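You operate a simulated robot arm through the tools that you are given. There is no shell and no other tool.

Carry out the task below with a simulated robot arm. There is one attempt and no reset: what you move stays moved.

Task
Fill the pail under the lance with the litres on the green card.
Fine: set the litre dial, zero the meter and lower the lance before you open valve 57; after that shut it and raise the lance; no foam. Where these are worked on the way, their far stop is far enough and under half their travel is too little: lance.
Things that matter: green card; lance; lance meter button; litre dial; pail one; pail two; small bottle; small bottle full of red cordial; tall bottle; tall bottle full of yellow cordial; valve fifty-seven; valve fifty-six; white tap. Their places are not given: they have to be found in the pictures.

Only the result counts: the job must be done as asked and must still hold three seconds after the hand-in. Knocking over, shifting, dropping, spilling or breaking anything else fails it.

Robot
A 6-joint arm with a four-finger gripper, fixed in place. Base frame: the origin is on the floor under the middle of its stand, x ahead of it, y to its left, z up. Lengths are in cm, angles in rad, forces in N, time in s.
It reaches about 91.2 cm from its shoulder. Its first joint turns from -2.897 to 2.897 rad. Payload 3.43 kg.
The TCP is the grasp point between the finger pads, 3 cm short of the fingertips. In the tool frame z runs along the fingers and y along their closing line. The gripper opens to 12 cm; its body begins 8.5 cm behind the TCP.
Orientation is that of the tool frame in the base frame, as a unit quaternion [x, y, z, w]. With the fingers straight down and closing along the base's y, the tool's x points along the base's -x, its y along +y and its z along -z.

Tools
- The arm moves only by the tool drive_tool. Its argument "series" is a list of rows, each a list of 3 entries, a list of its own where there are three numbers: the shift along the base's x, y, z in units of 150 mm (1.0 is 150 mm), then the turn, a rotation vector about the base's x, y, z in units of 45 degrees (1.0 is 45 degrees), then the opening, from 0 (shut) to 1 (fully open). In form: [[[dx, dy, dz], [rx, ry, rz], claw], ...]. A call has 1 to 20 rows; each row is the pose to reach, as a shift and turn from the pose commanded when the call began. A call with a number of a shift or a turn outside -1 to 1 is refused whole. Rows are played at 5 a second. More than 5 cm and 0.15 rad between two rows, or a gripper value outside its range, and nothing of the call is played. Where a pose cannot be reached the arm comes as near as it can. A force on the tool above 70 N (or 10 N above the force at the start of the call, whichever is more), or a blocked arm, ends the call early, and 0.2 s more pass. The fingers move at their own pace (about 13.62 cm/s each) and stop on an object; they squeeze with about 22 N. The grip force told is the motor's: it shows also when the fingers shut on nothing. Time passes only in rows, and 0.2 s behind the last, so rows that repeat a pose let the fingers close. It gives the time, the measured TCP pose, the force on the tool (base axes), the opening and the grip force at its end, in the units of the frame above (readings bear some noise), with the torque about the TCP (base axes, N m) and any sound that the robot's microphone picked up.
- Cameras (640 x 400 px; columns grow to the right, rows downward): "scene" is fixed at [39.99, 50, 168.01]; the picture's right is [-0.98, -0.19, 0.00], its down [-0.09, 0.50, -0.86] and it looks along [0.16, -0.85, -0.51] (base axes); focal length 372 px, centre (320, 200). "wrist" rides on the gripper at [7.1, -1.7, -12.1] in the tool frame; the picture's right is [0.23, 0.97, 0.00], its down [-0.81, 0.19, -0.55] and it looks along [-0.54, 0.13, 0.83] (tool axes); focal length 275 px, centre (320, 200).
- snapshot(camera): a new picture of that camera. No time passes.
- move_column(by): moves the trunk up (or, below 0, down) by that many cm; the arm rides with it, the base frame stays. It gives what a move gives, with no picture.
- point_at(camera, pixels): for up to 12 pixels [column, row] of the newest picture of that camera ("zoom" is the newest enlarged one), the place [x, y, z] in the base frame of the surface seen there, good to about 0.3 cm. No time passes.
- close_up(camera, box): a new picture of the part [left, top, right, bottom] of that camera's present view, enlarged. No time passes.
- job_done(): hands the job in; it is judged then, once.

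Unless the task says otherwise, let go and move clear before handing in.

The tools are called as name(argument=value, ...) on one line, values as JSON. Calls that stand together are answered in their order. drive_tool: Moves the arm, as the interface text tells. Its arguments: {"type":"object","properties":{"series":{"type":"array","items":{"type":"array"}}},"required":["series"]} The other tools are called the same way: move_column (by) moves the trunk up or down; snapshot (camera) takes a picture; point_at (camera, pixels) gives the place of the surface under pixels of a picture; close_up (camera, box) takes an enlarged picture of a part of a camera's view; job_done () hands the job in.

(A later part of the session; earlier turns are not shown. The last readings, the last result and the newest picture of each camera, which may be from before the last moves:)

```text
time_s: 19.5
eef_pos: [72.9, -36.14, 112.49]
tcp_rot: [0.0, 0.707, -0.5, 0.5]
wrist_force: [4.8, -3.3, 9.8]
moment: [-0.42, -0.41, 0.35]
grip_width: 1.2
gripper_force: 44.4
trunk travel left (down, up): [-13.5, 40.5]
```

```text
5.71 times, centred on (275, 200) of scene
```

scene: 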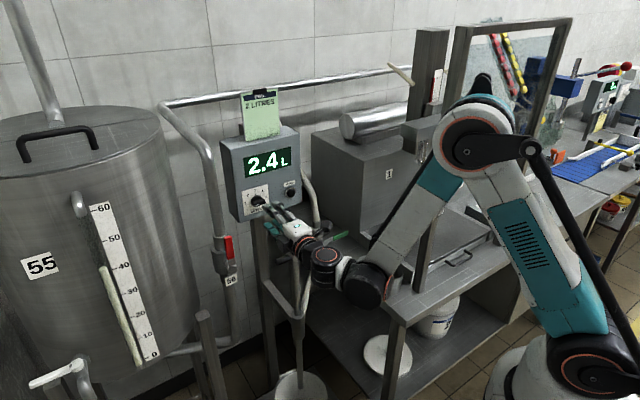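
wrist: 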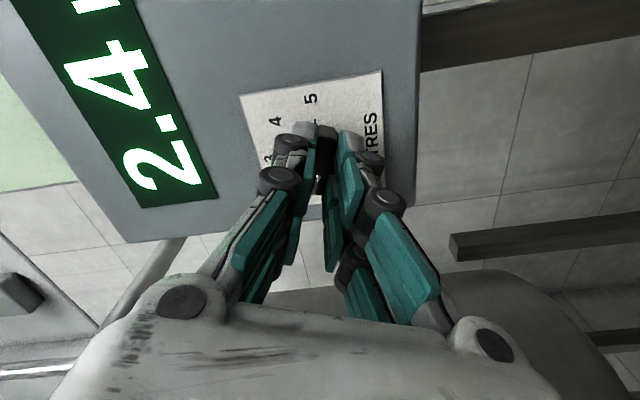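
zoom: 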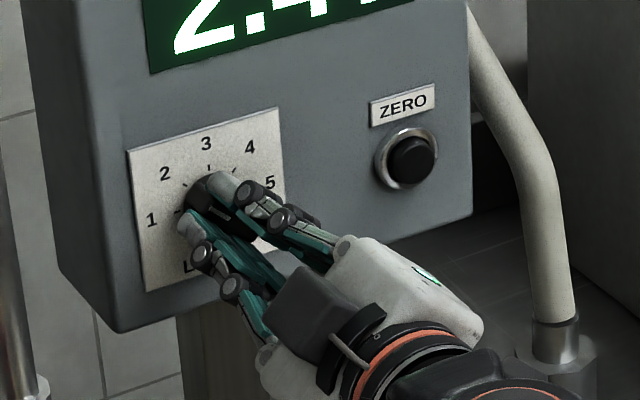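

The turn is complete (tool at 45°). I'll release and back off along the axis to verify the pointer.

drive_tool(series=[[[0, 0, 0], [0, 0, 0], 0.15], [[0, 0, 0], [0, 0, 0], 0.3], [[0, 0, 0], [0, 0, 0], 0.3], [[-0.07, 0.07, 0], [0, 0, 0], 0.3], [[-0.14, 0.14, 0], [0, 0, 0], 0.3], [[-0.21, 0.21, 0], [0, 0, 0], 0.3], [[-0.28, 0.28, 0], [0, 0, 0], 0.3], [[-0.35, 0.35, 0], [0, 0, 0], 0.3]])

snapshot(camera="wrist")

close_up(camera="scene", box=[235, 175, 315, 225])

```text
time_s: 21.3
eef_pos: [67.7, -30.79, 112.46]
tcp_rot: [0.001, 0.707, -0.501, 0.499]
wrist_force: [0.0, 0.5, 0.1]
moment: [0.03, 0.02, 0.0]
grip_width: 3.6
gripper_force: 0.1
trunk travel left (down, up): [-13.5, 40.5]
```

```text
taken
```

wrist: 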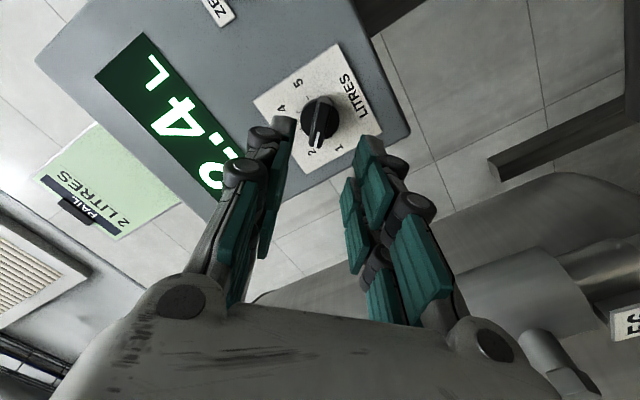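

```text
8.00 times, centred on (275, 200) of scene
```

zoom: 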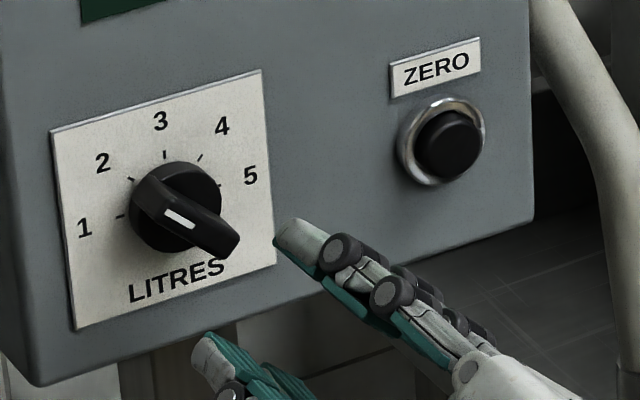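

The pointer now stands at 2 (zoom (180,218) pointing to "2"). Next the ZERO button: measuring its cap.

point_at(camera="zoom", pixels=[[450, 145], [435, 145], [465, 145], [450, 130], [450, 160], [470, 130], [412, 160], [478, 118], [440, 105], [435, 182], [400, 215], [500, 200]])

```text
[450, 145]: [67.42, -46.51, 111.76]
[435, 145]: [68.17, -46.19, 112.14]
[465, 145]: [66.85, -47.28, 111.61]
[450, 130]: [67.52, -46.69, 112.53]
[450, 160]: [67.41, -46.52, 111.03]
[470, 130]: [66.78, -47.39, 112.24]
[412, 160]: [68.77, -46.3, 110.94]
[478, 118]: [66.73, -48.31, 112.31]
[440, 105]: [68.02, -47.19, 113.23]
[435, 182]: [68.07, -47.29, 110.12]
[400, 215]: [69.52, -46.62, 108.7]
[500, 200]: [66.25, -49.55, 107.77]
```

Button cap centre is about (67.4,-46.7,111.7), front face 1.3 cm off the panel. I'll rotate the tool back upright, then slide sideways to line up in front of the button with fingers shut.

drive_tool(series=[[[0, 0, 0], [-0.0884, 0.0884, 0], 0.2], [[0, 0, 0], [-0.1768, 0.1768, 0], 0.1], [[0, 0, 0], [-0.2652, 0.2652, 0], 0], [[0, 0, 0], [-0.3536, 0.3536, 0], 0], [[0, 0, 0], [-0.442, 0.442, 0], 0], [[0, 0, 0], [-0.53, 0.53, 0], 0], [[0, 0, 0], [-0.6187, 0.6187, 0], 0], [[0, 0, 0], [-0.7071, 0.7071, 0], 0]])

snapshot(camera="wrist")

snapshot(camera="scene")

```text
time_s: 23.1
eef_pos: [67.64, -30.96, 112.49]
tcp_rot: [-0.271, 0.654, -0.653, 0.269]
wrist_force: [-0.9, 0.4, -0.9]
moment: [-0.02, 0.01, 0.01]
grip_width: 0.0
gripper_force: 21.5
trunk travel left (down, up): [-13.5, 40.5]
```

```text
taken
```

wrist: 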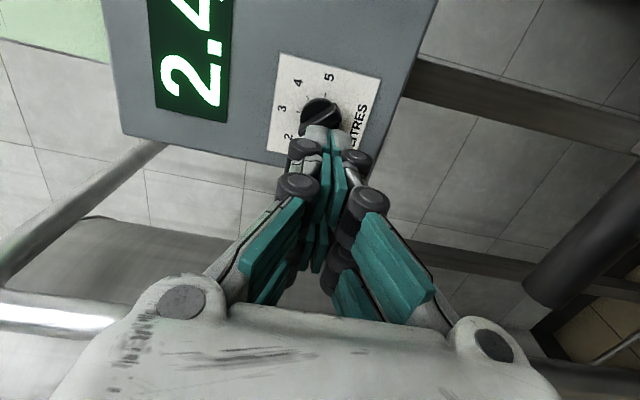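

```text
taken
```

scene: 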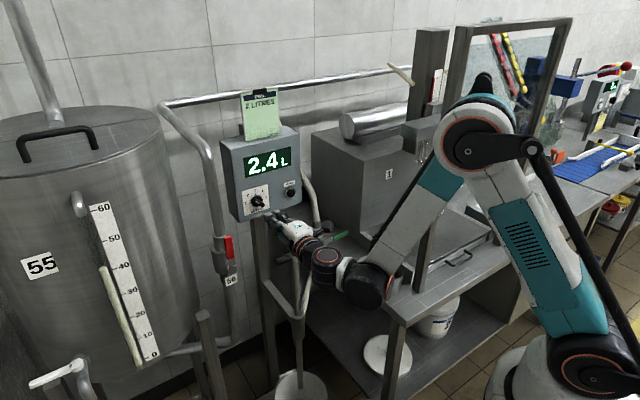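

Tool is upright again with fingers shut. I'll find the fingertip positions to know which finger pair to press with.

close_up(camera="scene", box=[240, 180, 320, 240])

close_up(camera="wrist", box=[260, 90, 400, 290])

point_at(camera="wrist", pixels=[[318, 130], [335, 140], [310, 140], [325, 128], [300, 185], [318, 235], [307, 250]])

```text
6.67 times, centred on (280, 210) of scene
```

zoom: 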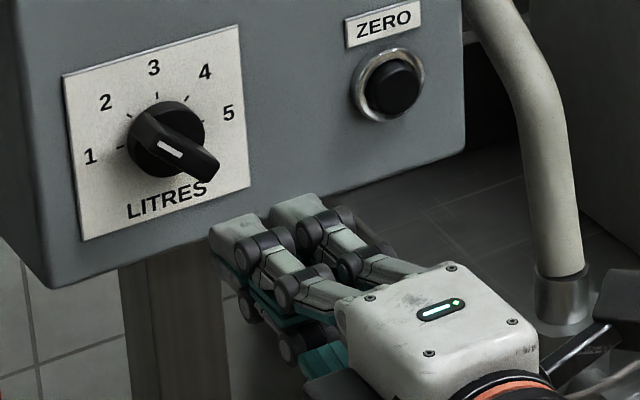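

```text
2.00 times, centred on (330, 190) of wrist
```

zoom: 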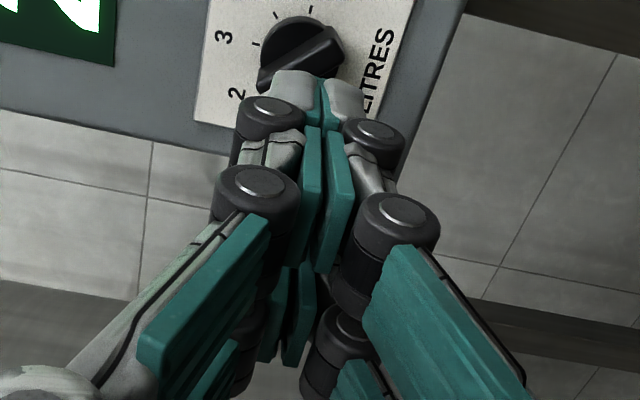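

```text
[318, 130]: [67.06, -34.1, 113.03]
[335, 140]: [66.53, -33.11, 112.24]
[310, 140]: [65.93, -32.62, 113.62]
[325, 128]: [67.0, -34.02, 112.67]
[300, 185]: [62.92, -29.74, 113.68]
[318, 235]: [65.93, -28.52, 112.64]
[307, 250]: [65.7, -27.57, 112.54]
```

point_at(camera="scene", pixels=[[264, 214], [268, 216], [274, 211], [278, 213], [267, 219], [271, 215]])

close_up(camera="scene", box=[255, 200, 305, 235])

point_at(camera="zoom", pixels=[[70, 180], [110, 190], [150, 160], [190, 130], [230, 140], [260, 150], [100, 230], [175, 130], [80, 150], [130, 160]])

```text
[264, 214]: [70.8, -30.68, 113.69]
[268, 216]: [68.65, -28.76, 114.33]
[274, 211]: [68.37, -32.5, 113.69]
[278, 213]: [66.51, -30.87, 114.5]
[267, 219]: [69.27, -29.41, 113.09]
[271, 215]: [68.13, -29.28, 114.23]
```

```text
11.43 times, centred on (280, 218) of scene
```

zoom: 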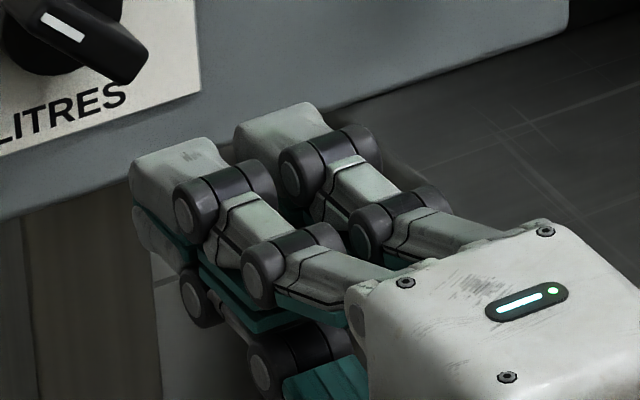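

```text
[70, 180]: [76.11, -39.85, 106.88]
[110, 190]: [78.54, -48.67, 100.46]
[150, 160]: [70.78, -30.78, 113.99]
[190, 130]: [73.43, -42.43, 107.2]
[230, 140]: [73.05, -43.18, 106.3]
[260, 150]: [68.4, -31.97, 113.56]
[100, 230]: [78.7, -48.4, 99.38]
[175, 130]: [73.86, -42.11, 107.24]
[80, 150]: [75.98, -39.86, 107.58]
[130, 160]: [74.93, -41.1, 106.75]
```

Fingertip pairs span about ±2.4 cm around the TCP line with a 0.7 cm gap, so pressing centred on the 2.4 cm cap works. I'll slide sideways along the panel to be in front of the button.

drive_tool(series=[[[-0.09, -0.09, -0.01], [0, 0, 0], 0], [[-0.18, -0.18, -0.02], [0, 0, 0], 0], [[-0.27, -0.27, -0.03], [0, 0, 0], 0], [[-0.36, -0.36, -0.04], [0, 0, 0], 0], [[-0.45, -0.45, -0.05], [0, 0, 0], 0], [[-0.537, -0.537, -0.053], [0, 0, 0], 0]])

snapshot(camera="wrist")

snapshot(camera="scene")

```text
time_s: 24.5
eef_pos: [59.51, -39.0, 111.59]
tcp_rot: [0.269, -0.653, 0.654, -0.271]
wrist_force: [0.2, 0.2, -0.8]
moment: [0.01, 0.01, 0.02]
grip_width: 0.01
gripper_force: 22.1
trunk travel left (down, up): [-13.5, 40.5]
```

```text
taken
```

wrist: 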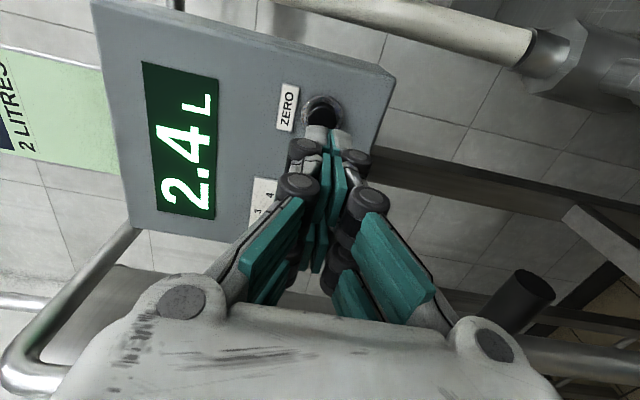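

```text
taken
```

scene: 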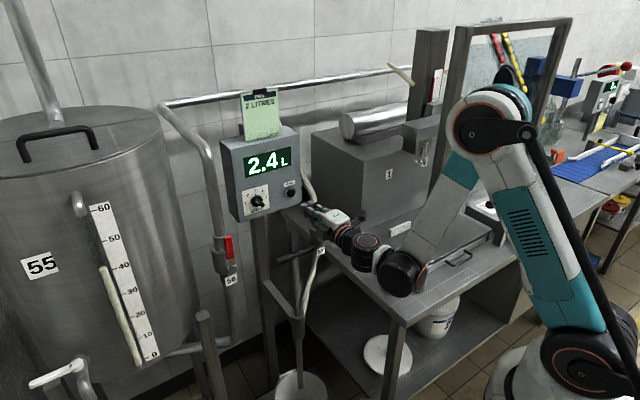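

The button is visible just past the fingertips at (322,112). I'll verify its position from this view.

close_up(camera="wrist", box=[270, 70, 380, 150])

point_at(camera="wrist", pixels=[[322, 116], [330, 112], [315, 112], [322, 108], [335, 122], [305, 110], [341, 110]])

```text
5.00 times, centred on (325, 110) of wrist
```

zoom: 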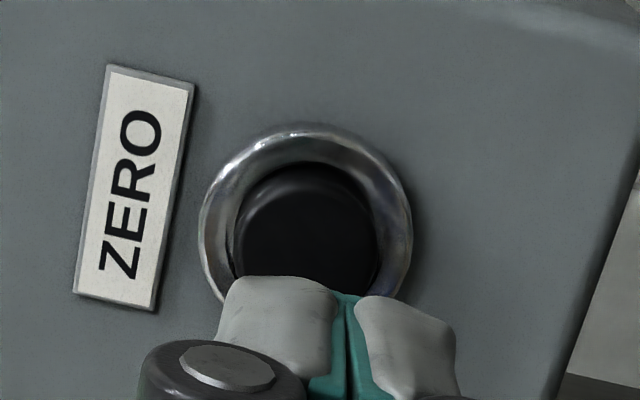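

```text
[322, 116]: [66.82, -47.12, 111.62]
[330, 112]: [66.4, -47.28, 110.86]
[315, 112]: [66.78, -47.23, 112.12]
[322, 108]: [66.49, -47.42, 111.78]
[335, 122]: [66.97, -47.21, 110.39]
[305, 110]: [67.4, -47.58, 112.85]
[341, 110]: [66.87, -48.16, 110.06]
```

Aligned (cap front at s≈-80.6, z≈111.6). Advancing to just short of contact.

drive_tool(series=[[[0.06, -0.06, 0], [0, 0, 0], 0], [[0.12, -0.12, 0], [0, 0, 0], 0], [[0.18, -0.18, 0], [0, 0, 0], 0], [[0.24, -0.24, 0], [0, 0, 0], 0], [[0.3, -0.3, 0], [0, 0, 0], 0], [[0.342, -0.342, 0], [0, 0, 0], 0]])

close_up(camera="scene", box=[235, 140, 345, 230])

```text
time_s: 25.9
eef_pos: [64.69, -44.13, 111.54]
tcp_rot: [0.27, -0.653, 0.654, -0.269]
wrist_force: [0.2, -0.6, -0.3]
moment: [0.01, 0.02, 0.03]
grip_width: 0.0
gripper_force: 21.8
trunk travel left (down, up): [-13.5, 40.5]
```

```text
4.44 times, centred on (290, 185) of scene
```

zoom: 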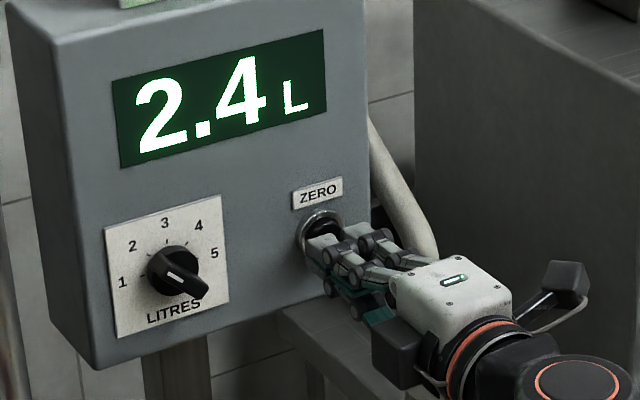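

Fingertips are about 0.6 cm short of the cap. Pressing slowly now.

drive_tool(series=[[[0.012, -0.012, 0], [0, 0, 0], 0], [[0.024, -0.024, 0], [0, 0, 0], 0], [[0.034, -0.034, 0], [0, 0, 0], 0], [[0.043, -0.043, 0], [0, 0, 0], 0], [[0.052, -0.052, 0], [0, 0, 0], 0]])

close_up(camera="scene", box=[235, 140, 345, 230])

```text
time_s: 27.1
eef_pos: [65.47, -44.81, 111.56]
tcp_rot: [-0.27, 0.654, -0.653, 0.27]
wrist_force: [-0.3, 0.3, 0.3]
moment: [0.01, 0.0, 0.01]
grip_width: 0.0
gripper_force: 21.8
trunk travel left (down, up): [-13.5, 40.5]
```

```text
4.44 times, centred on (290, 185) of scene
```

zoom: 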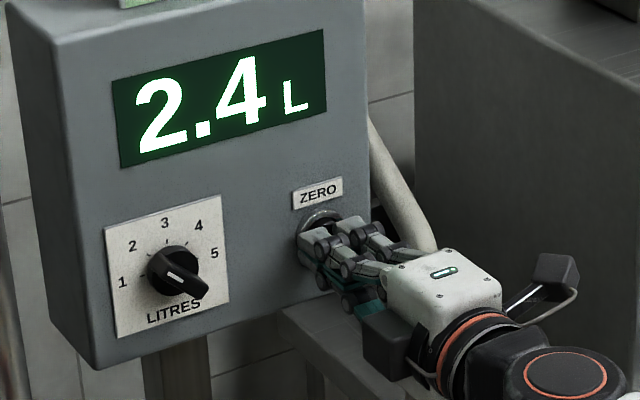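

No contact force yet (s≈-78.0), so closed fingertips reach slightly less than 3 cm. I'll press on in small steps.

drive_tool(series=[[[0.009, -0.009, 0], [0, 0, 0], 0], [[0.018, -0.018, 0], [0, 0, 0], 0], [[0.027, -0.027, 0], [0, 0, 0], 0]])

close_up(camera="scene", box=[235, 140, 345, 230])

```text
time_s: 27.9
eef_pos: [65.82, -45.18, 111.74]
tcp_rot: [-0.27, 0.654, -0.653, 0.27]
wrist_force: [-5.1, 4.9, -3.4]
moment: [0.1, 0.02, -0.01]
grip_width: 0.61
gripper_force: 33.3
trunk travel left (down, up): [-13.5, 40.5]
heard: click
```

```text
4.44 times, centred on (290, 185) of scene
```

zoom: 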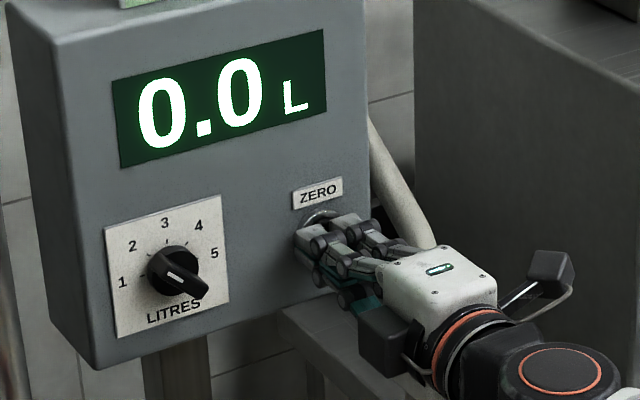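

A click was heard and the meter now shows 0.0. I'll back off straight from the button.

drive_tool(series=[[[-0.04, 0.04, 0], [0, 0, 0], 0], [[-0.1, 0.1, 0], [0, 0, 0], 0], [[-0.17, 0.17, 0], [0, 0, 0], 0], [[-0.25, 0.25, 0], [0, 0, 0], 0], [[-0.33, 0.33, 0], [0, 0, 0], 0], [[-0.42, 0.42, 0], [0, 0, 0], 0]])

snapshot(camera="wrist")

close_up(camera="scene", box=[215, 130, 375, 250])

```text
time_s: 29.3
eef_pos: [59.52, -38.99, 111.77]
tcp_rot: [0.27, -0.653, 0.654, -0.27]
wrist_force: [0.6, -0.6, 1.1]
moment: [0.03, 0.0, 0.0]
grip_width: 0.0
gripper_force: 33.4
trunk travel left (down, up): [-13.5, 40.5]
```

```text
taken
```

wrist: 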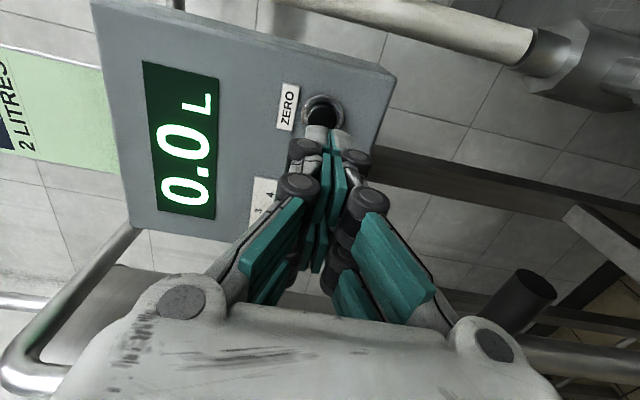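

```text
3.33 times, centred on (295, 190) of scene
```

zoom: 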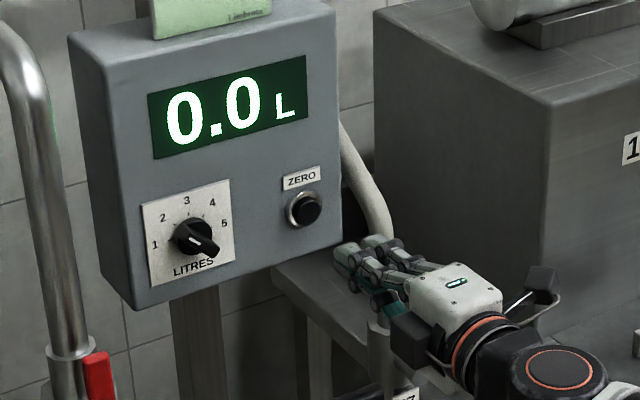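

Clear of the panel, meter 0.0, dial at 2. Now I'll tilt the tool down (90° in two steps) while moving over the lance handle, staying above z≈113.

drive_tool(series=[[[0.01, 0.03, 0.03], [0.0884, 0.0884, 0], 0.1], [[0.02, 0.06, 0.06], [0.1768, 0.1768, 0], 0.2], [[0.03, 0.09, 0.09], [0.2652, 0.2652, 0], 0.3], [[0.04, 0.12, 0.12], [0.3536, 0.3536, 0], 0.4], [[0.05, 0.15, 0.15], [0.442, 0.442, 0], 0.4], [[0.06, 0.18, 0.18], [0.53, 0.53, 0], 0.4], [[0.08, 0.21, 0.21], [0.6187, 0.6187, 0], 0.4], [[0.1, 0.25, 0.25], [0.7071, 0.7071, 0], 0.4]])

snapshot(camera="scene")

```text
time_s: 31.1
eef_pos: [61.15, -35.17, 115.38]
tcp_rot: [-0.355, 0.853, -0.353, 0.145]
wrist_force: [0.5, -0.4, 0.1]
moment: [0.03, 0.0, 0.02]
grip_width: 4.79
gripper_force: 0.1
trunk travel left (down, up): [-13.5, 40.5]
```

```text
taken
```

scene: 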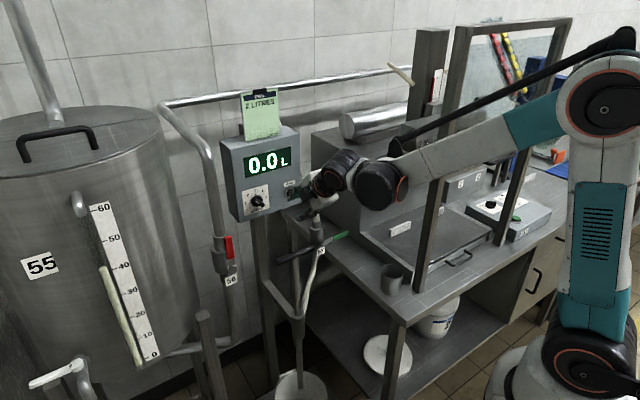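

Tilt half done with the meter still at 0.0 and no contact. I'll check the wrist's clearance to the card and panel before the second half.

point_at(camera="scene", pixels=[[345, 165], [330, 180], [325, 160], [380, 185], [310, 205], [300, 190], [345, 195], [370, 165]])

```text
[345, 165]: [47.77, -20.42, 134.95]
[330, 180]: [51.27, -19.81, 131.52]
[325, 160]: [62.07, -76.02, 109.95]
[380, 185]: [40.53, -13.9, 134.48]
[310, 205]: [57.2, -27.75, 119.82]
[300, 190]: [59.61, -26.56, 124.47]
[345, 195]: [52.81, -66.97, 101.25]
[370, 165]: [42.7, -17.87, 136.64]
```

drive_tool(series=[[[0.01, 0.03, 0.01], [0.0884, 0.0884, 0], 0.4], [[0.02, 0.06, 0.02], [0.1768, 0.1768, 0], 0.4], [[0.03, 0.09, 0.03], [0.2652, 0.2652, 0], 0.4], [[0.04, 0.12, 0.04], [0.3536, 0.3536, 0], 0.4], [[0.05, 0.15, 0.04], [0.442, 0.442, 0], 0.4], [[0.06, 0.18, 0.04], [0.53, 0.53, 0], 0.4], [[0.08, 0.21, 0.04], [0.6187, 0.6187, 0], 0.4], [[0.09, 0.24, 0.04], [0.7071, 0.7071, 0], 0.4]])

snapshot(camera="scene")

snapshot(camera="wrist")

```text
time_s: 32.9
eef_pos: [62.46, -31.49, 116.05]
tcp_rot: [-0.383, 0.924, 0.001, -0.001]
wrist_force: [-0.8, 0.0, 1.0]
moment: [-0.01, -0.03, -0.01]
grip_width: 4.79
gripper_force: 0.1
trunk travel left (down, up): [-13.5, 40.5]
```

```text
taken
```

scene: 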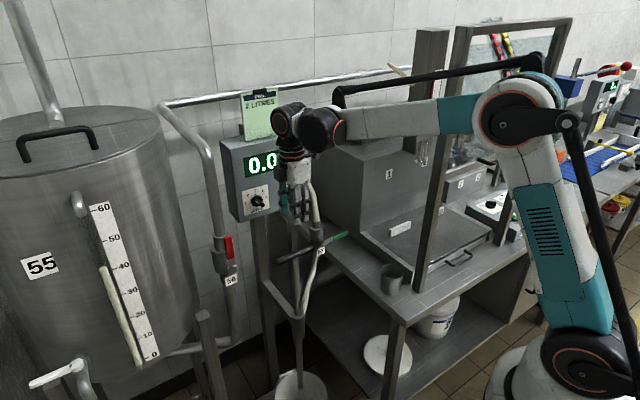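

```text
taken
```

wrist: 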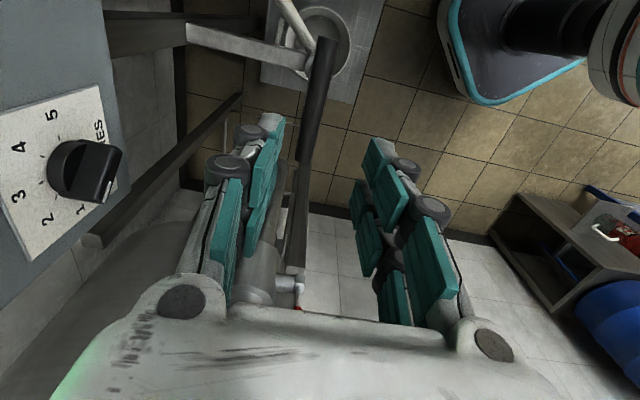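

The gripper points straight down above the lance handle, which shows at (315,100) in the wrist view. Measuring the bar's centreline and the collar from here.

close_up(camera="wrist", box=[240, 20, 400, 180])

point_at(camera="wrist", pixels=[[325, 45], [320, 70], [315, 95], [311, 110], [307, 125], [301, 155], [322, 100], [306, 105], [335, 50], [297, 190], [302, 65], [200, 35]])

```text
2.50 times, centred on (320, 100) of wrist
```

zoom: 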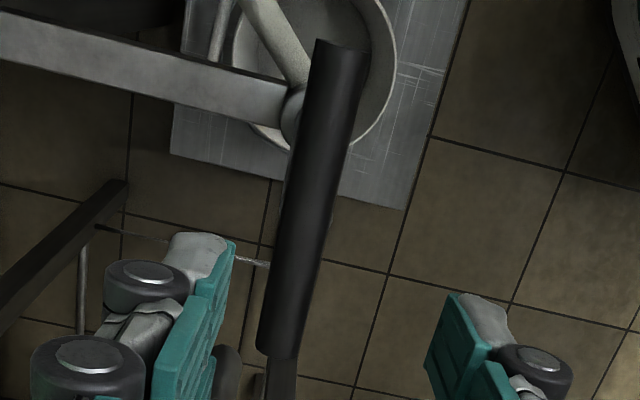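

```text
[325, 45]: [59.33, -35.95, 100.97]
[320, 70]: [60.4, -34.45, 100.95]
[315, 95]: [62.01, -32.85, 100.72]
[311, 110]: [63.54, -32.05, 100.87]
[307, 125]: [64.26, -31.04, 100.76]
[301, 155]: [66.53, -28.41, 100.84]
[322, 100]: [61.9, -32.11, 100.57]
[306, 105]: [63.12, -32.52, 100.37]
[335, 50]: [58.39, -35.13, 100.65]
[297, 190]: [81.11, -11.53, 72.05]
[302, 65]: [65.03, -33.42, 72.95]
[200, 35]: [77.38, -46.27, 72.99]
```

The bar's axis is at about (62.8,-32.1), top z≈100.95, centre z≈100, along (0.71,0.71). I'll centre over it and come down so the fingers straddle the bar beside the rod.

drive_tool(series=[[[0.023, -0.041, -0.1], [0, 0, 0], 0.4], [[0.023, -0.041, -0.22], [0, 0, 0], 0.4], [[0.023, -0.041, -0.34], [0, 0, 0], 0.4], [[0.023, -0.041, -0.46], [0, 0, 0], 0.4], [[0.023, -0.041, -0.58], [0, 0, 0], 0.4], [[0.023, -0.041, -0.7], [0, 0, 0], 0.4]])

snapshot(camera="wrist")

close_up(camera="scene", box=[245, 180, 355, 330])

```text
time_s: 34.3
eef_pos: [62.78, -32.22, 105.43]
tcp_rot: [-0.382, 0.924, -0.001, -0.001]
wrist_force: [-0.6, 0.7, -0.1]
moment: [0.01, 0.01, 0.01]
grip_width: 4.79
gripper_force: 0.0
trunk travel left (down, up): [-13.5, 40.5]
```

```text
taken
```

wrist: 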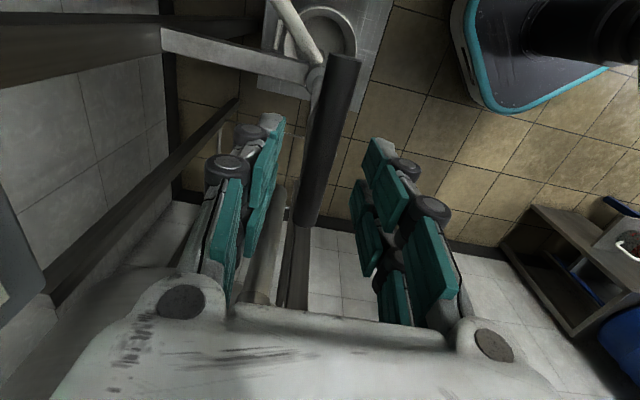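

```text
2.67 times, centred on (300, 255) of scene
```

zoom: 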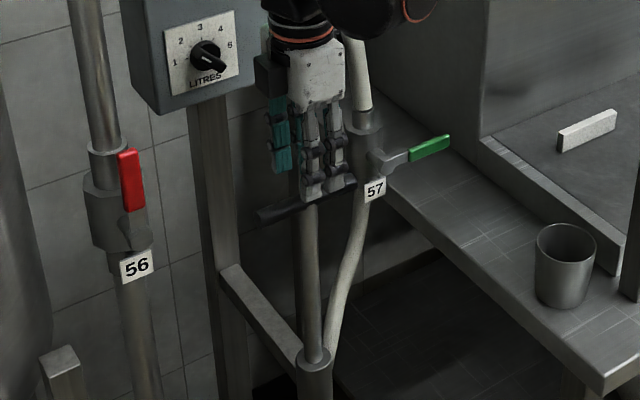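

The bar is centred between the fingers (wrist (320,150)). Descending the last 4.2 cm.

drive_tool(series=[[[0, 0, -0.07], [0, 0, 0], 0.4], [[0, 0, -0.14], [0, 0, 0], 0.4], [[0, 0, -0.21], [0, 0, 0], 0.4], [[0, 0, -0.28], [0, 0, 0], 0.4], [[0, 0, -0.28], [0, 0, 0], 0.2], [[0, 0, -0.28], [0, 0, 0], 0.1], [[0, 0, -0.28], [0, 0, 0], 0.0], [[0, 0, -0.28], [0, 0, 0], 0.0]])

snapshot(camera="wrist")

close_up(camera="scene", box=[245, 180, 355, 330])

```text
time_s: 36.1
eef_pos: [62.78, -32.12, 101.34]
tcp_rot: [-0.383, 0.924, 0.0, -0.001]
wrist_force: [-13.5, 11.3, -13.0]
moment: [0.34, 0.36, 0.11]
grip_width: 2.06
gripper_force: 45.3
trunk travel left (down, up): [-13.5, 40.5]
```

```text
taken
```

wrist: 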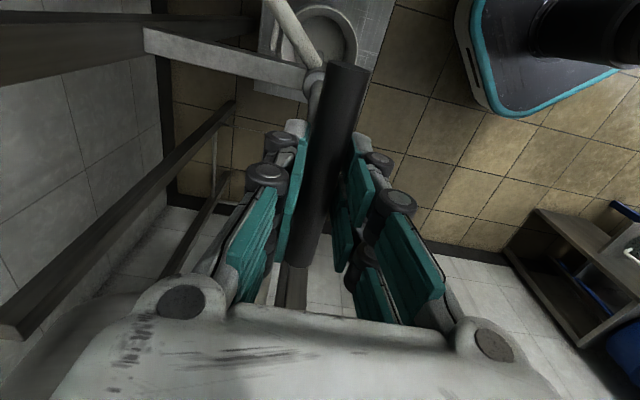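

```text
2.67 times, centred on (300, 255) of scene
```

zoom: 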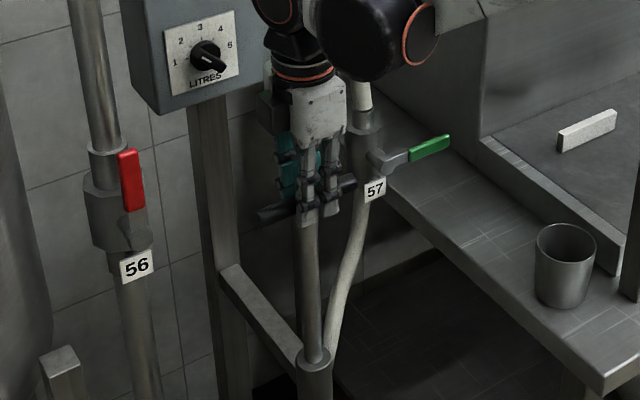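

The bar is gripped (2.06 cm wide, 45 N). Now pushing the lance down gently, 4 cm first.

drive_tool(series=[[[-0.003, 0.003, -0.04], [0, 0, 0], 0], [[-0.004, 0.004, -0.09], [0, 0, 0], 0], [[-0.004, 0.004, -0.15], [0, 0, 0], 0], [[-0.004, 0.004, -0.21], [0, 0, 0], 0], [[-0.004, 0.004, -0.27], [0, 0, 0], 0]])

close_up(camera="scene", box=[245, 190, 355, 400])

```text
time_s: 37.3
eef_pos: [62.66, -31.98, 97.36]
tcp_rot: [-0.383, 0.924, 0.0, 0.0]
wrist_force: [0.1, 8.8, 2.1]
moment: [0.46, -0.15, -0.01]
grip_width: 2.08
gripper_force: 44.7
trunk travel left (down, up): [-13.5, 40.5]
```

```text
1.90 times, centred on (300, 295) of scene
```

zoom: 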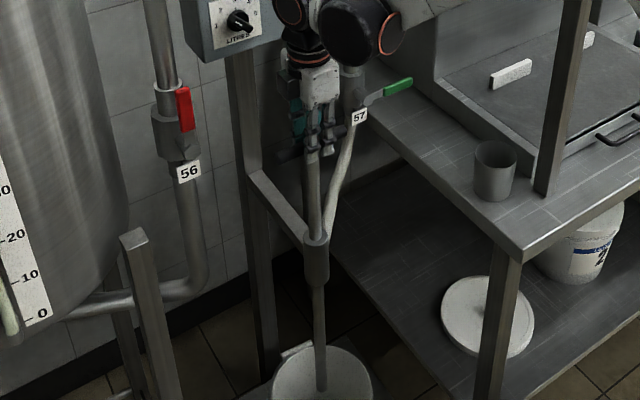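

The lance follows the hand down (grip width steady). Continuing another 8 cm.

drive_tool(series=[[[0, 0, -0.06], [0, 0, 0], 0], [[0, 0, -0.12], [0, 0, 0], 0], [[0, 0, -0.18], [0, 0, 0], 0], [[0, 0, -0.24], [0, 0, 0], 0], [[0, 0, -0.3], [0, 0, 0], 0], [[0, 0, -0.36], [0, 0, 0], 0], [[0, 0, -0.42], [0, 0, 0], 0], [[0, 0, -0.48], [0, 0, 0], 0], [[0, 0, -0.54], [0, 0, 0], 0]])

close_up(camera="scene", box=[245, 190, 355, 400])

snapshot(camera="wrist")

```text
time_s: 39.3
eef_pos: [62.71, -31.99, 89.26]
tcp_rot: [-0.383, 0.924, 0.0, 0.0]
wrist_force: [1.1, 13.6, 3.0]
moment: [0.44, 0.17, 0.05]
grip_width: 2.08
gripper_force: 45.2
trunk travel left (down, up): [-13.5, 40.5]
```

```text
1.90 times, centred on (300, 295) of scene
```

zoom: 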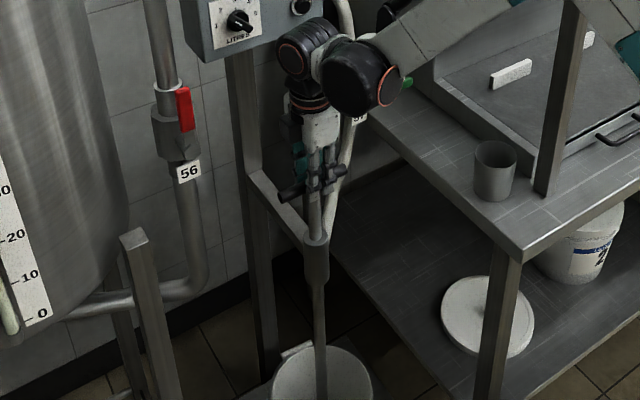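

```text
taken
```

wrist: 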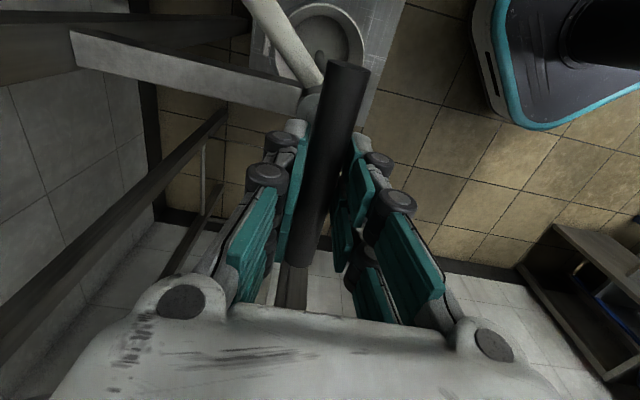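

The lance is down 12 cm so far. Before going lower I'll check the elbow-side wrist joint near the valve 57 lever (zoom (355,80) vs (400,82)).

close_up(camera="scene", box=[270, 180, 370, 290])

point_at(camera="zoom", pixels=[[370, 150], [440, 170], [300, 100], [400, 250], [340, 230], [460, 200], [345, 275], [300, 345], [420, 215], [330, 355]])

```text
3.64 times, centred on (320, 235) of scene
```

zoom: 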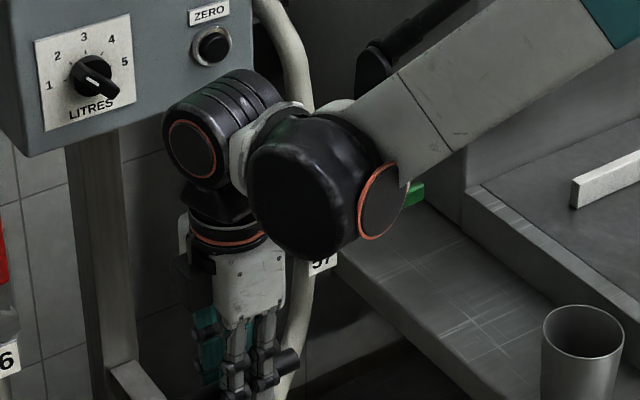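

```text
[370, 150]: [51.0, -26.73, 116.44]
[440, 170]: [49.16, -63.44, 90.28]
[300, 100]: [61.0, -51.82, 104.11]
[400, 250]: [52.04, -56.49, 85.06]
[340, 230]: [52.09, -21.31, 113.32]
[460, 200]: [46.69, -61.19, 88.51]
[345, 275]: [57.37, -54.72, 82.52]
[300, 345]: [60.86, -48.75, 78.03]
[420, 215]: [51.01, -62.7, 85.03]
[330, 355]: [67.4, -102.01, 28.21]
```

The wrist joint is some 20 cm in front of the valve lever, so there is room. Continuing down 6 cm in small steps, watching for the stop.

drive_tool(series=[[[0, 0, -0.05], [0, 0, 0], 0], [[0, 0, -0.1], [0, 0, 0], 0], [[0, 0, -0.15], [0, 0, 0], 0], [[0, 0, -0.2], [0, 0, 0], 0], [[0, 0, -0.25], [0, 0, 0], 0], [[0, 0, -0.3], [0, 0, 0], 0], [[0, 0, -0.35], [0, 0, 0], 0], [[0, 0, -0.4], [0, 0, 0], 0]])

close_up(camera="scene", box=[245, 190, 355, 400])

snapshot(camera="wrist")

```text
time_s: 40.9
eef_pos: [62.71, -31.82, 84.57]
tcp_rot: [-0.384, 0.923, -0.001, 0.001]
wrist_force: [5.3, 7.9, 36.8]
moment: [0.86, 0.3, -0.01]
grip_width: 1.94
gripper_force: 44.8
trunk travel left (down, up): [-13.5, 40.5]
stopped in row 8: the force on the tool passed its limit at 81 N (the readings are from after the stop); the commanded pose is now the measured one
```

```text
1.90 times, centred on (300, 295) of scene
```

zoom: 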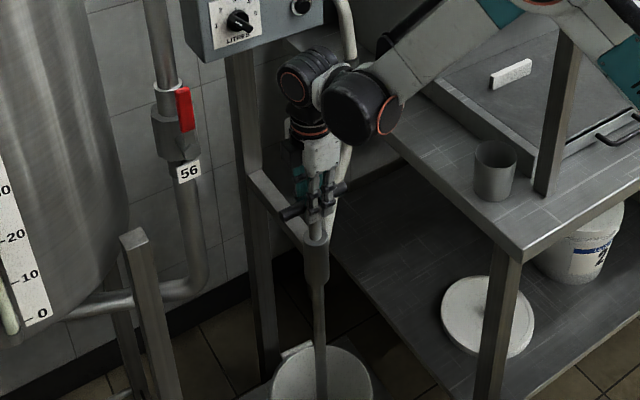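

```text
taken
```

wrist: 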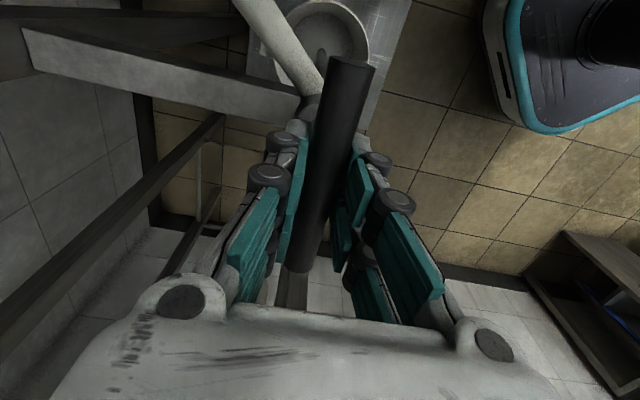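

The push met a stop at z=84.6 (81 N). I'll measure the bar height and the collar to see whether this is the lance's own stop rather than finger contact.

close_up(camera="scene", box=[270, 270, 340, 340])

point_at(camera="wrist", pixels=[[350, 75], [340, 110], [330, 150], [312, 240], [306, 260], [310, 108]])

```text
5.71 times, centred on (305, 305) of scene
```

zoom: 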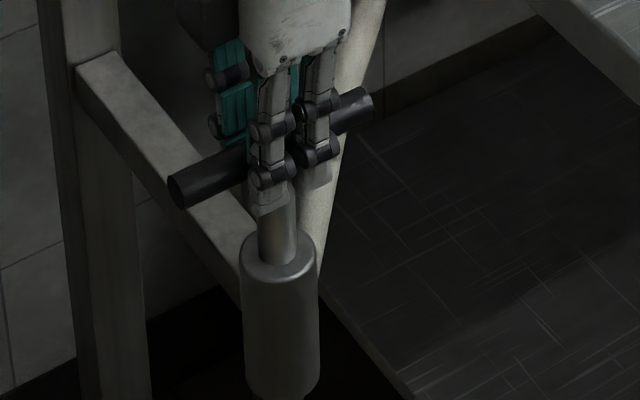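

```text
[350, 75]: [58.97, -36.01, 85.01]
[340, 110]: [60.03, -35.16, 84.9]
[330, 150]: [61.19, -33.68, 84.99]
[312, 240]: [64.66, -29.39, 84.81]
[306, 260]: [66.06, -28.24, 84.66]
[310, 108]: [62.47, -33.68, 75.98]
```

The bar top is now at z≈85.0, 16 cm below its start, and the fingertips (≈81.6) are still above the collar (≈77), so this is the lance's far stop. I'll release and see whether the lance stays down.

drive_tool(series=[[[0, 0, 0], [0, 0, 0], 0.2], [[0, 0, 0], [0, 0, 0], 0.27], [[0, 0, 0], [0, 0, 0], 0.27], [[0, 0, 0.04], [0, 0, 0], 0.27], [[0, 0, 0.1], [0, 0, 0], 0.27], [[0, 0, 0.18], [0, 0, 0], 0.27], [[0, 0, 0.27], [0, 0, 0], 0.27], [[0, 0, 0.36], [0, 0, 0], 0.27]])

snapshot(camera="wrist")

close_up(camera="scene", box=[245, 190, 355, 400])

```text
time_s: 42.7
eef_pos: [62.96, -32.12, 89.68]
tcp_rot: [-0.383, 0.924, -0.001, 0.002]
wrist_force: [0.7, -0.9, 0.5]
moment: [0.01, 0.03, 0.0]
grip_width: 3.25
gripper_force: 0.1
trunk travel left (down, up): [-13.5, 40.5]
```

```text
taken
```

wrist: 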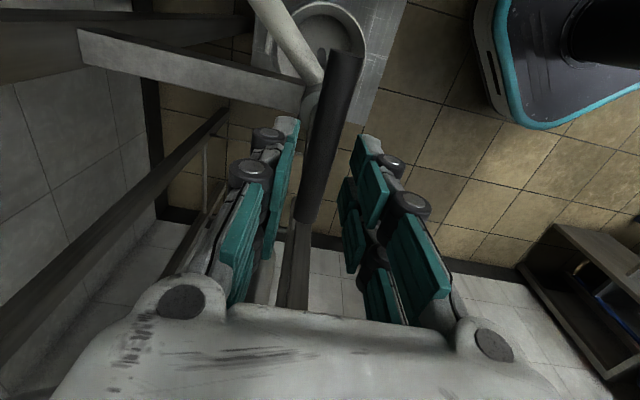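

```text
1.90 times, centred on (300, 295) of scene
```

zoom: 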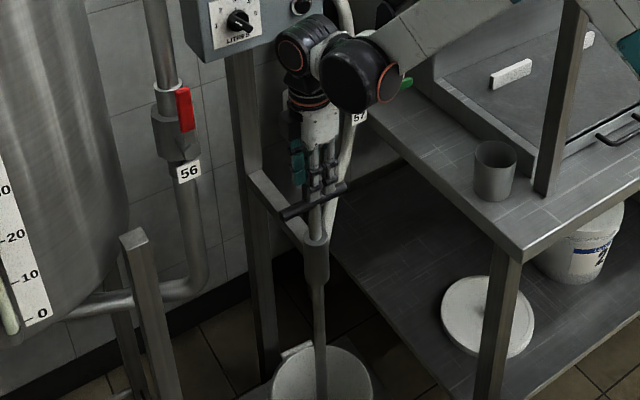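

The lance appears to stay down after release. I'll confirm its height and then rise clear.

point_at(camera="wrist", pixels=[[345, 70], [335, 110], [325, 150], [310, 205]])

drive_tool(series=[[[0, 0, 0.1], [0, 0, 0], 0.3], [[0, 0, 0.22], [0, 0, 0], 0.3], [[0, 0, 0.36], [0, 0, 0], 0.3], [[0, 0, 0.5], [0, 0, 0], 0.3], [[0, 0, 0.64], [0, 0, 0], 0.3], [[0, 0, 0.78], [0, 0, 0], 0.3], [[0, 0, 0.92], [0, 0, 0], 0.3]])

snapshot(camera="wrist")

snapshot(camera="scene")

```text
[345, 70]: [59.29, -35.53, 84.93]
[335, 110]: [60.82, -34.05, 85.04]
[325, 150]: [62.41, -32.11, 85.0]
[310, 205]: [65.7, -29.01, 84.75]
```

```text
time_s: 44.3
eef_pos: [62.92, -31.99, 103.43]
tcp_rot: [-0.384, 0.923, -0.001, 0.002]
wrist_force: [0.8, 0.0, 0.2]
moment: [0.0, -0.04, -0.01]
grip_width: 3.62
gripper_force: 0.1
trunk travel left (down, up): [-13.5, 40.5]
```

```text
taken
```

wrist: 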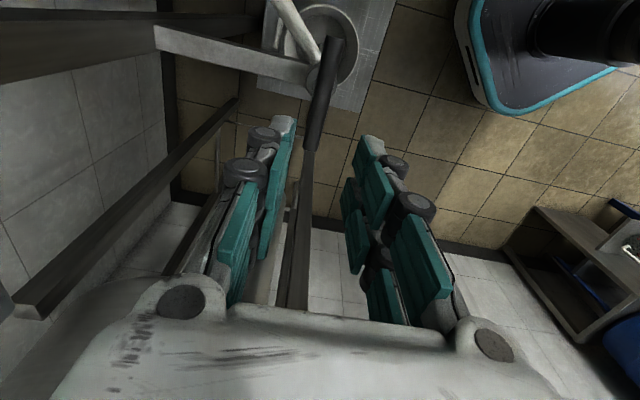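

```text
taken
```

scene: 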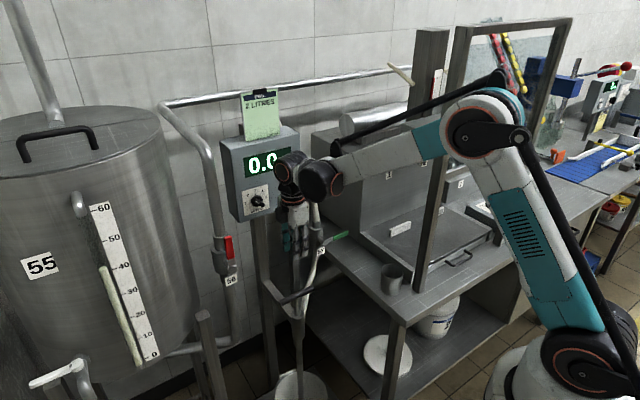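

The meter still reads 0.0 and the lance stays down (bar top z≈85). Next is valve 57; I'll measure the gripper's own width, the hose, lever and bench edge to plan a clear approach.

point_at(camera="wrist", pixels=[[182, 302], [493, 345], [160, 290], [515, 345], [330, 330], [150, 330]])

close_up(camera="scene", box=[290, 170, 370, 270])

point_at(camera="zoom", pixels=[[250, 150], [270, 190], [290, 215], [280, 255], [320, 260], [345, 258], [380, 245], [420, 235], [300, 300], [330, 330], [420, 300], [500, 330]])

```text
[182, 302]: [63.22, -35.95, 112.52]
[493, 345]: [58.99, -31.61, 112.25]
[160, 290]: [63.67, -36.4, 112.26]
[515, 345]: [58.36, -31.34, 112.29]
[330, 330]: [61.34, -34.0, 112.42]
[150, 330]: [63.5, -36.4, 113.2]
```

```text
4.00 times, centred on (330, 220) of scene
```

zoom: 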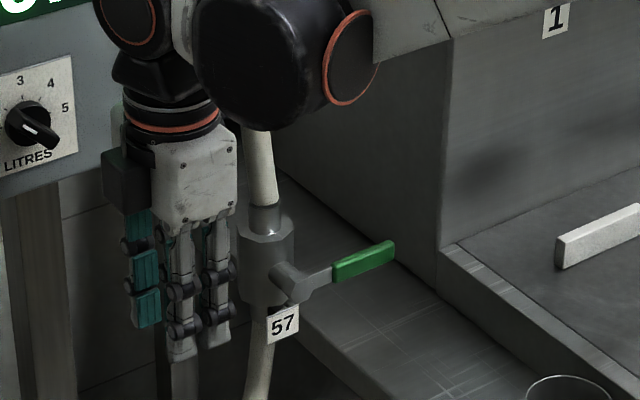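

```text
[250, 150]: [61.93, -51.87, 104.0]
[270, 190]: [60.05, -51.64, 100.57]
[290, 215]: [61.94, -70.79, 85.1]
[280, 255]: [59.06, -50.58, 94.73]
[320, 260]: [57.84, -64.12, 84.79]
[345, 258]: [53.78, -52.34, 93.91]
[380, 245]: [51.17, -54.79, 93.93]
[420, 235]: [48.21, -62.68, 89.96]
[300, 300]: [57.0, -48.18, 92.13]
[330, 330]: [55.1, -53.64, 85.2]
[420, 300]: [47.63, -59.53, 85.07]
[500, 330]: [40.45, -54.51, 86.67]
```

Gripper body is about ±4 cm wide, the valve lever runs from hub (57,-48.2,92.5) to its tip near (50.4,-54.9,93.9), and the hose above the valve is at s≈-80. Before swinging over there I'll check the forearm's distance to the post (430,200).

point_at(camera="scene", pixels=[[360, 165], [400, 150], [430, 140], [450, 120], [480, 130], [500, 160], [520, 230], [570, 350], [430, 220], [440, 90], [320, 175], [290, 170]])

```text
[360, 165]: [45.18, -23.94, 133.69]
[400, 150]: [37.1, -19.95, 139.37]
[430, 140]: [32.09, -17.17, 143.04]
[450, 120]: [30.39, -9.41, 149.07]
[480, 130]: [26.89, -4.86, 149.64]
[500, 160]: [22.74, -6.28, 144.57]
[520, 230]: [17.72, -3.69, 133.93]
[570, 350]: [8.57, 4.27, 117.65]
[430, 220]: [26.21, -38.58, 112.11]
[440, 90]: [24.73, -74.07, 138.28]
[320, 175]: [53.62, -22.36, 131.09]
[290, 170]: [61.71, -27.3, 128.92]
```

The forearm is offset toward the post side; swinging to the valve would bring it within a few cm of the post at (26,-38.5). I need to know how high that post and frame go.

point_at(camera="scene", pixels=[[435, 190], [445, 165], [450, 130], [455, 80], [462, 40], [470, 28], [520, 22], [565, 25], [545, 90], [505, 215], [418, 285], [425, 45]])

close_up(camera="scene", box=[390, 0, 600, 140])

```text
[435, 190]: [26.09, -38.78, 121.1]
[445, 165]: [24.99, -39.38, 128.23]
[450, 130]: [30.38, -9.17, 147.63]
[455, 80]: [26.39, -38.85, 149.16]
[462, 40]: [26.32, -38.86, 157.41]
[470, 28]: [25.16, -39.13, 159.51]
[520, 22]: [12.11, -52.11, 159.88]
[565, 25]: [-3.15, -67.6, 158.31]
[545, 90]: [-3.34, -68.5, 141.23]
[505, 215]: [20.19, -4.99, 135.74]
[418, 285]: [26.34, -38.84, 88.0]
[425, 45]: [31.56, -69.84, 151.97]
```

```text
2.86 times, centred on (495, 70) of scene
```

zoom: 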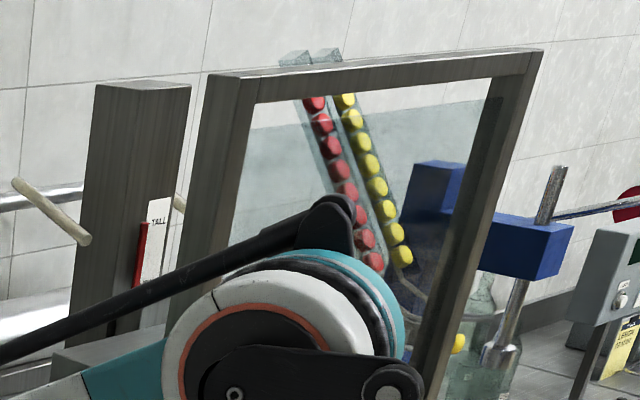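

The frame post at (26,-38.8) runs up to z≈160, so I must keep the forearm to its left; a tool tilted ~25° sideways (leaning left) lets the wrist stay left of the post. I'll check where the forearm's black tube lies too.

point_at(camera="scene", pixels=[[480, 82], [450, 98], [420, 113], [395, 127], [370, 140], [345, 153], [500, 85], [380, 155], [410, 165], [420, 150], [335, 180], [345, 190]])

close_up(camera="scene", box=[270, 60, 560, 240])

```text
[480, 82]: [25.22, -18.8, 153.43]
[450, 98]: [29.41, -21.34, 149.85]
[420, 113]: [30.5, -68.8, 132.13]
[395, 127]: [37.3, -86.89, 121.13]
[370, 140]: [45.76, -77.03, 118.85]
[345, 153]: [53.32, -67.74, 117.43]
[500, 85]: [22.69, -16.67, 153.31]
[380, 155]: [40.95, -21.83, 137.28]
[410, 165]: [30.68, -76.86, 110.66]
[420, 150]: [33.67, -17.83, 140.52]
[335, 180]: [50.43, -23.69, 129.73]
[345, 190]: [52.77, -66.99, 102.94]
```

```text
2.21 times, centred on (415, 150) of scene
```

zoom: 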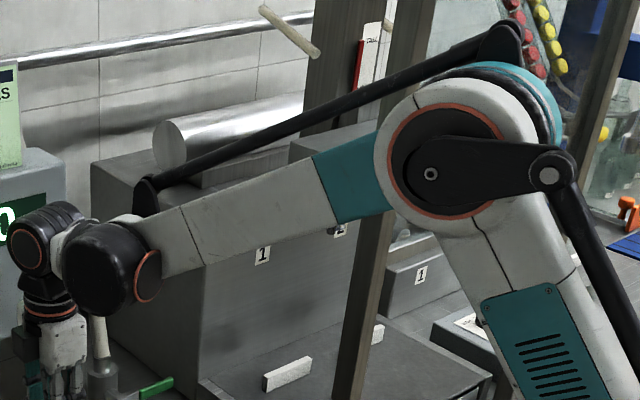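

The tube rides above the forearm and doesn't extend to the post side much. I'll tilt the tool (about 28° leaning left, 14° leaning toward the robot) while moving part-way toward valve 57, high above the lever.

drive_tool(series=[[[-0.065, -0.075, 0.06], [-0.084, 0.0255, 0], 0.3], [[-0.13, -0.15, 0.12], [-0.169, 0.051, 0], 0.3], [[-0.194, -0.225, 0.18], [-0.253, 0.0765, 0], 0.3], [[-0.259, -0.3, 0.24], [-0.3375, 0.102, 0], 0.3], [[-0.324, -0.375, 0.3], [-0.422, 0.1275, 0], 0.3], [[-0.389, -0.45, 0.305], [-0.506, 0.153, 0], 0.3], [[-0.453, -0.525, 0.305], [-0.59, 0.1785, 0], 0.3], [[-0.518, -0.6, 0.305], [-0.675, 0.204, 0], 0.3]])

snapshot(camera="scene")

snapshot(camera="wrist")

```text
time_s: 46.1
eef_pos: [55.28, -41.15, 108.1]
tcp_rot: [-0.37, 0.888, -0.213, -0.172]
wrist_force: [0.7, -0.8, -0.2]
moment: [0.03, 0.0, 0.02]
grip_width: 3.59
gripper_force: 0.0
trunk travel left (down, up): [-13.5, 40.5]
```

```text
taken
```

scene: 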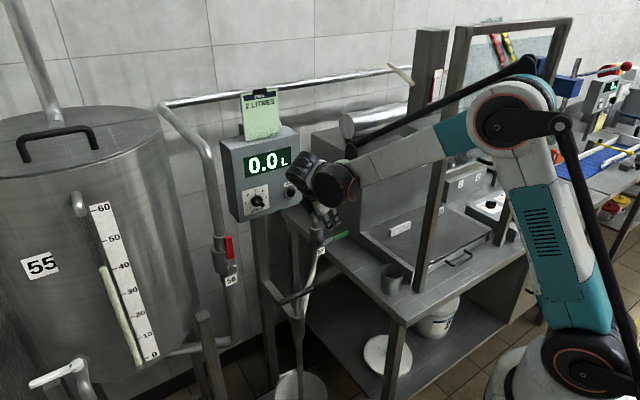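

```text
taken
```

wrist: 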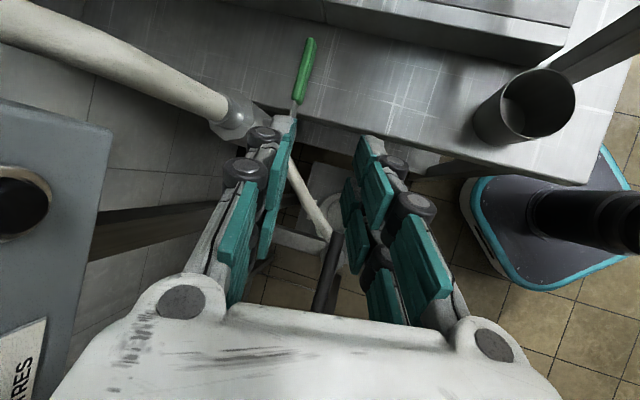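

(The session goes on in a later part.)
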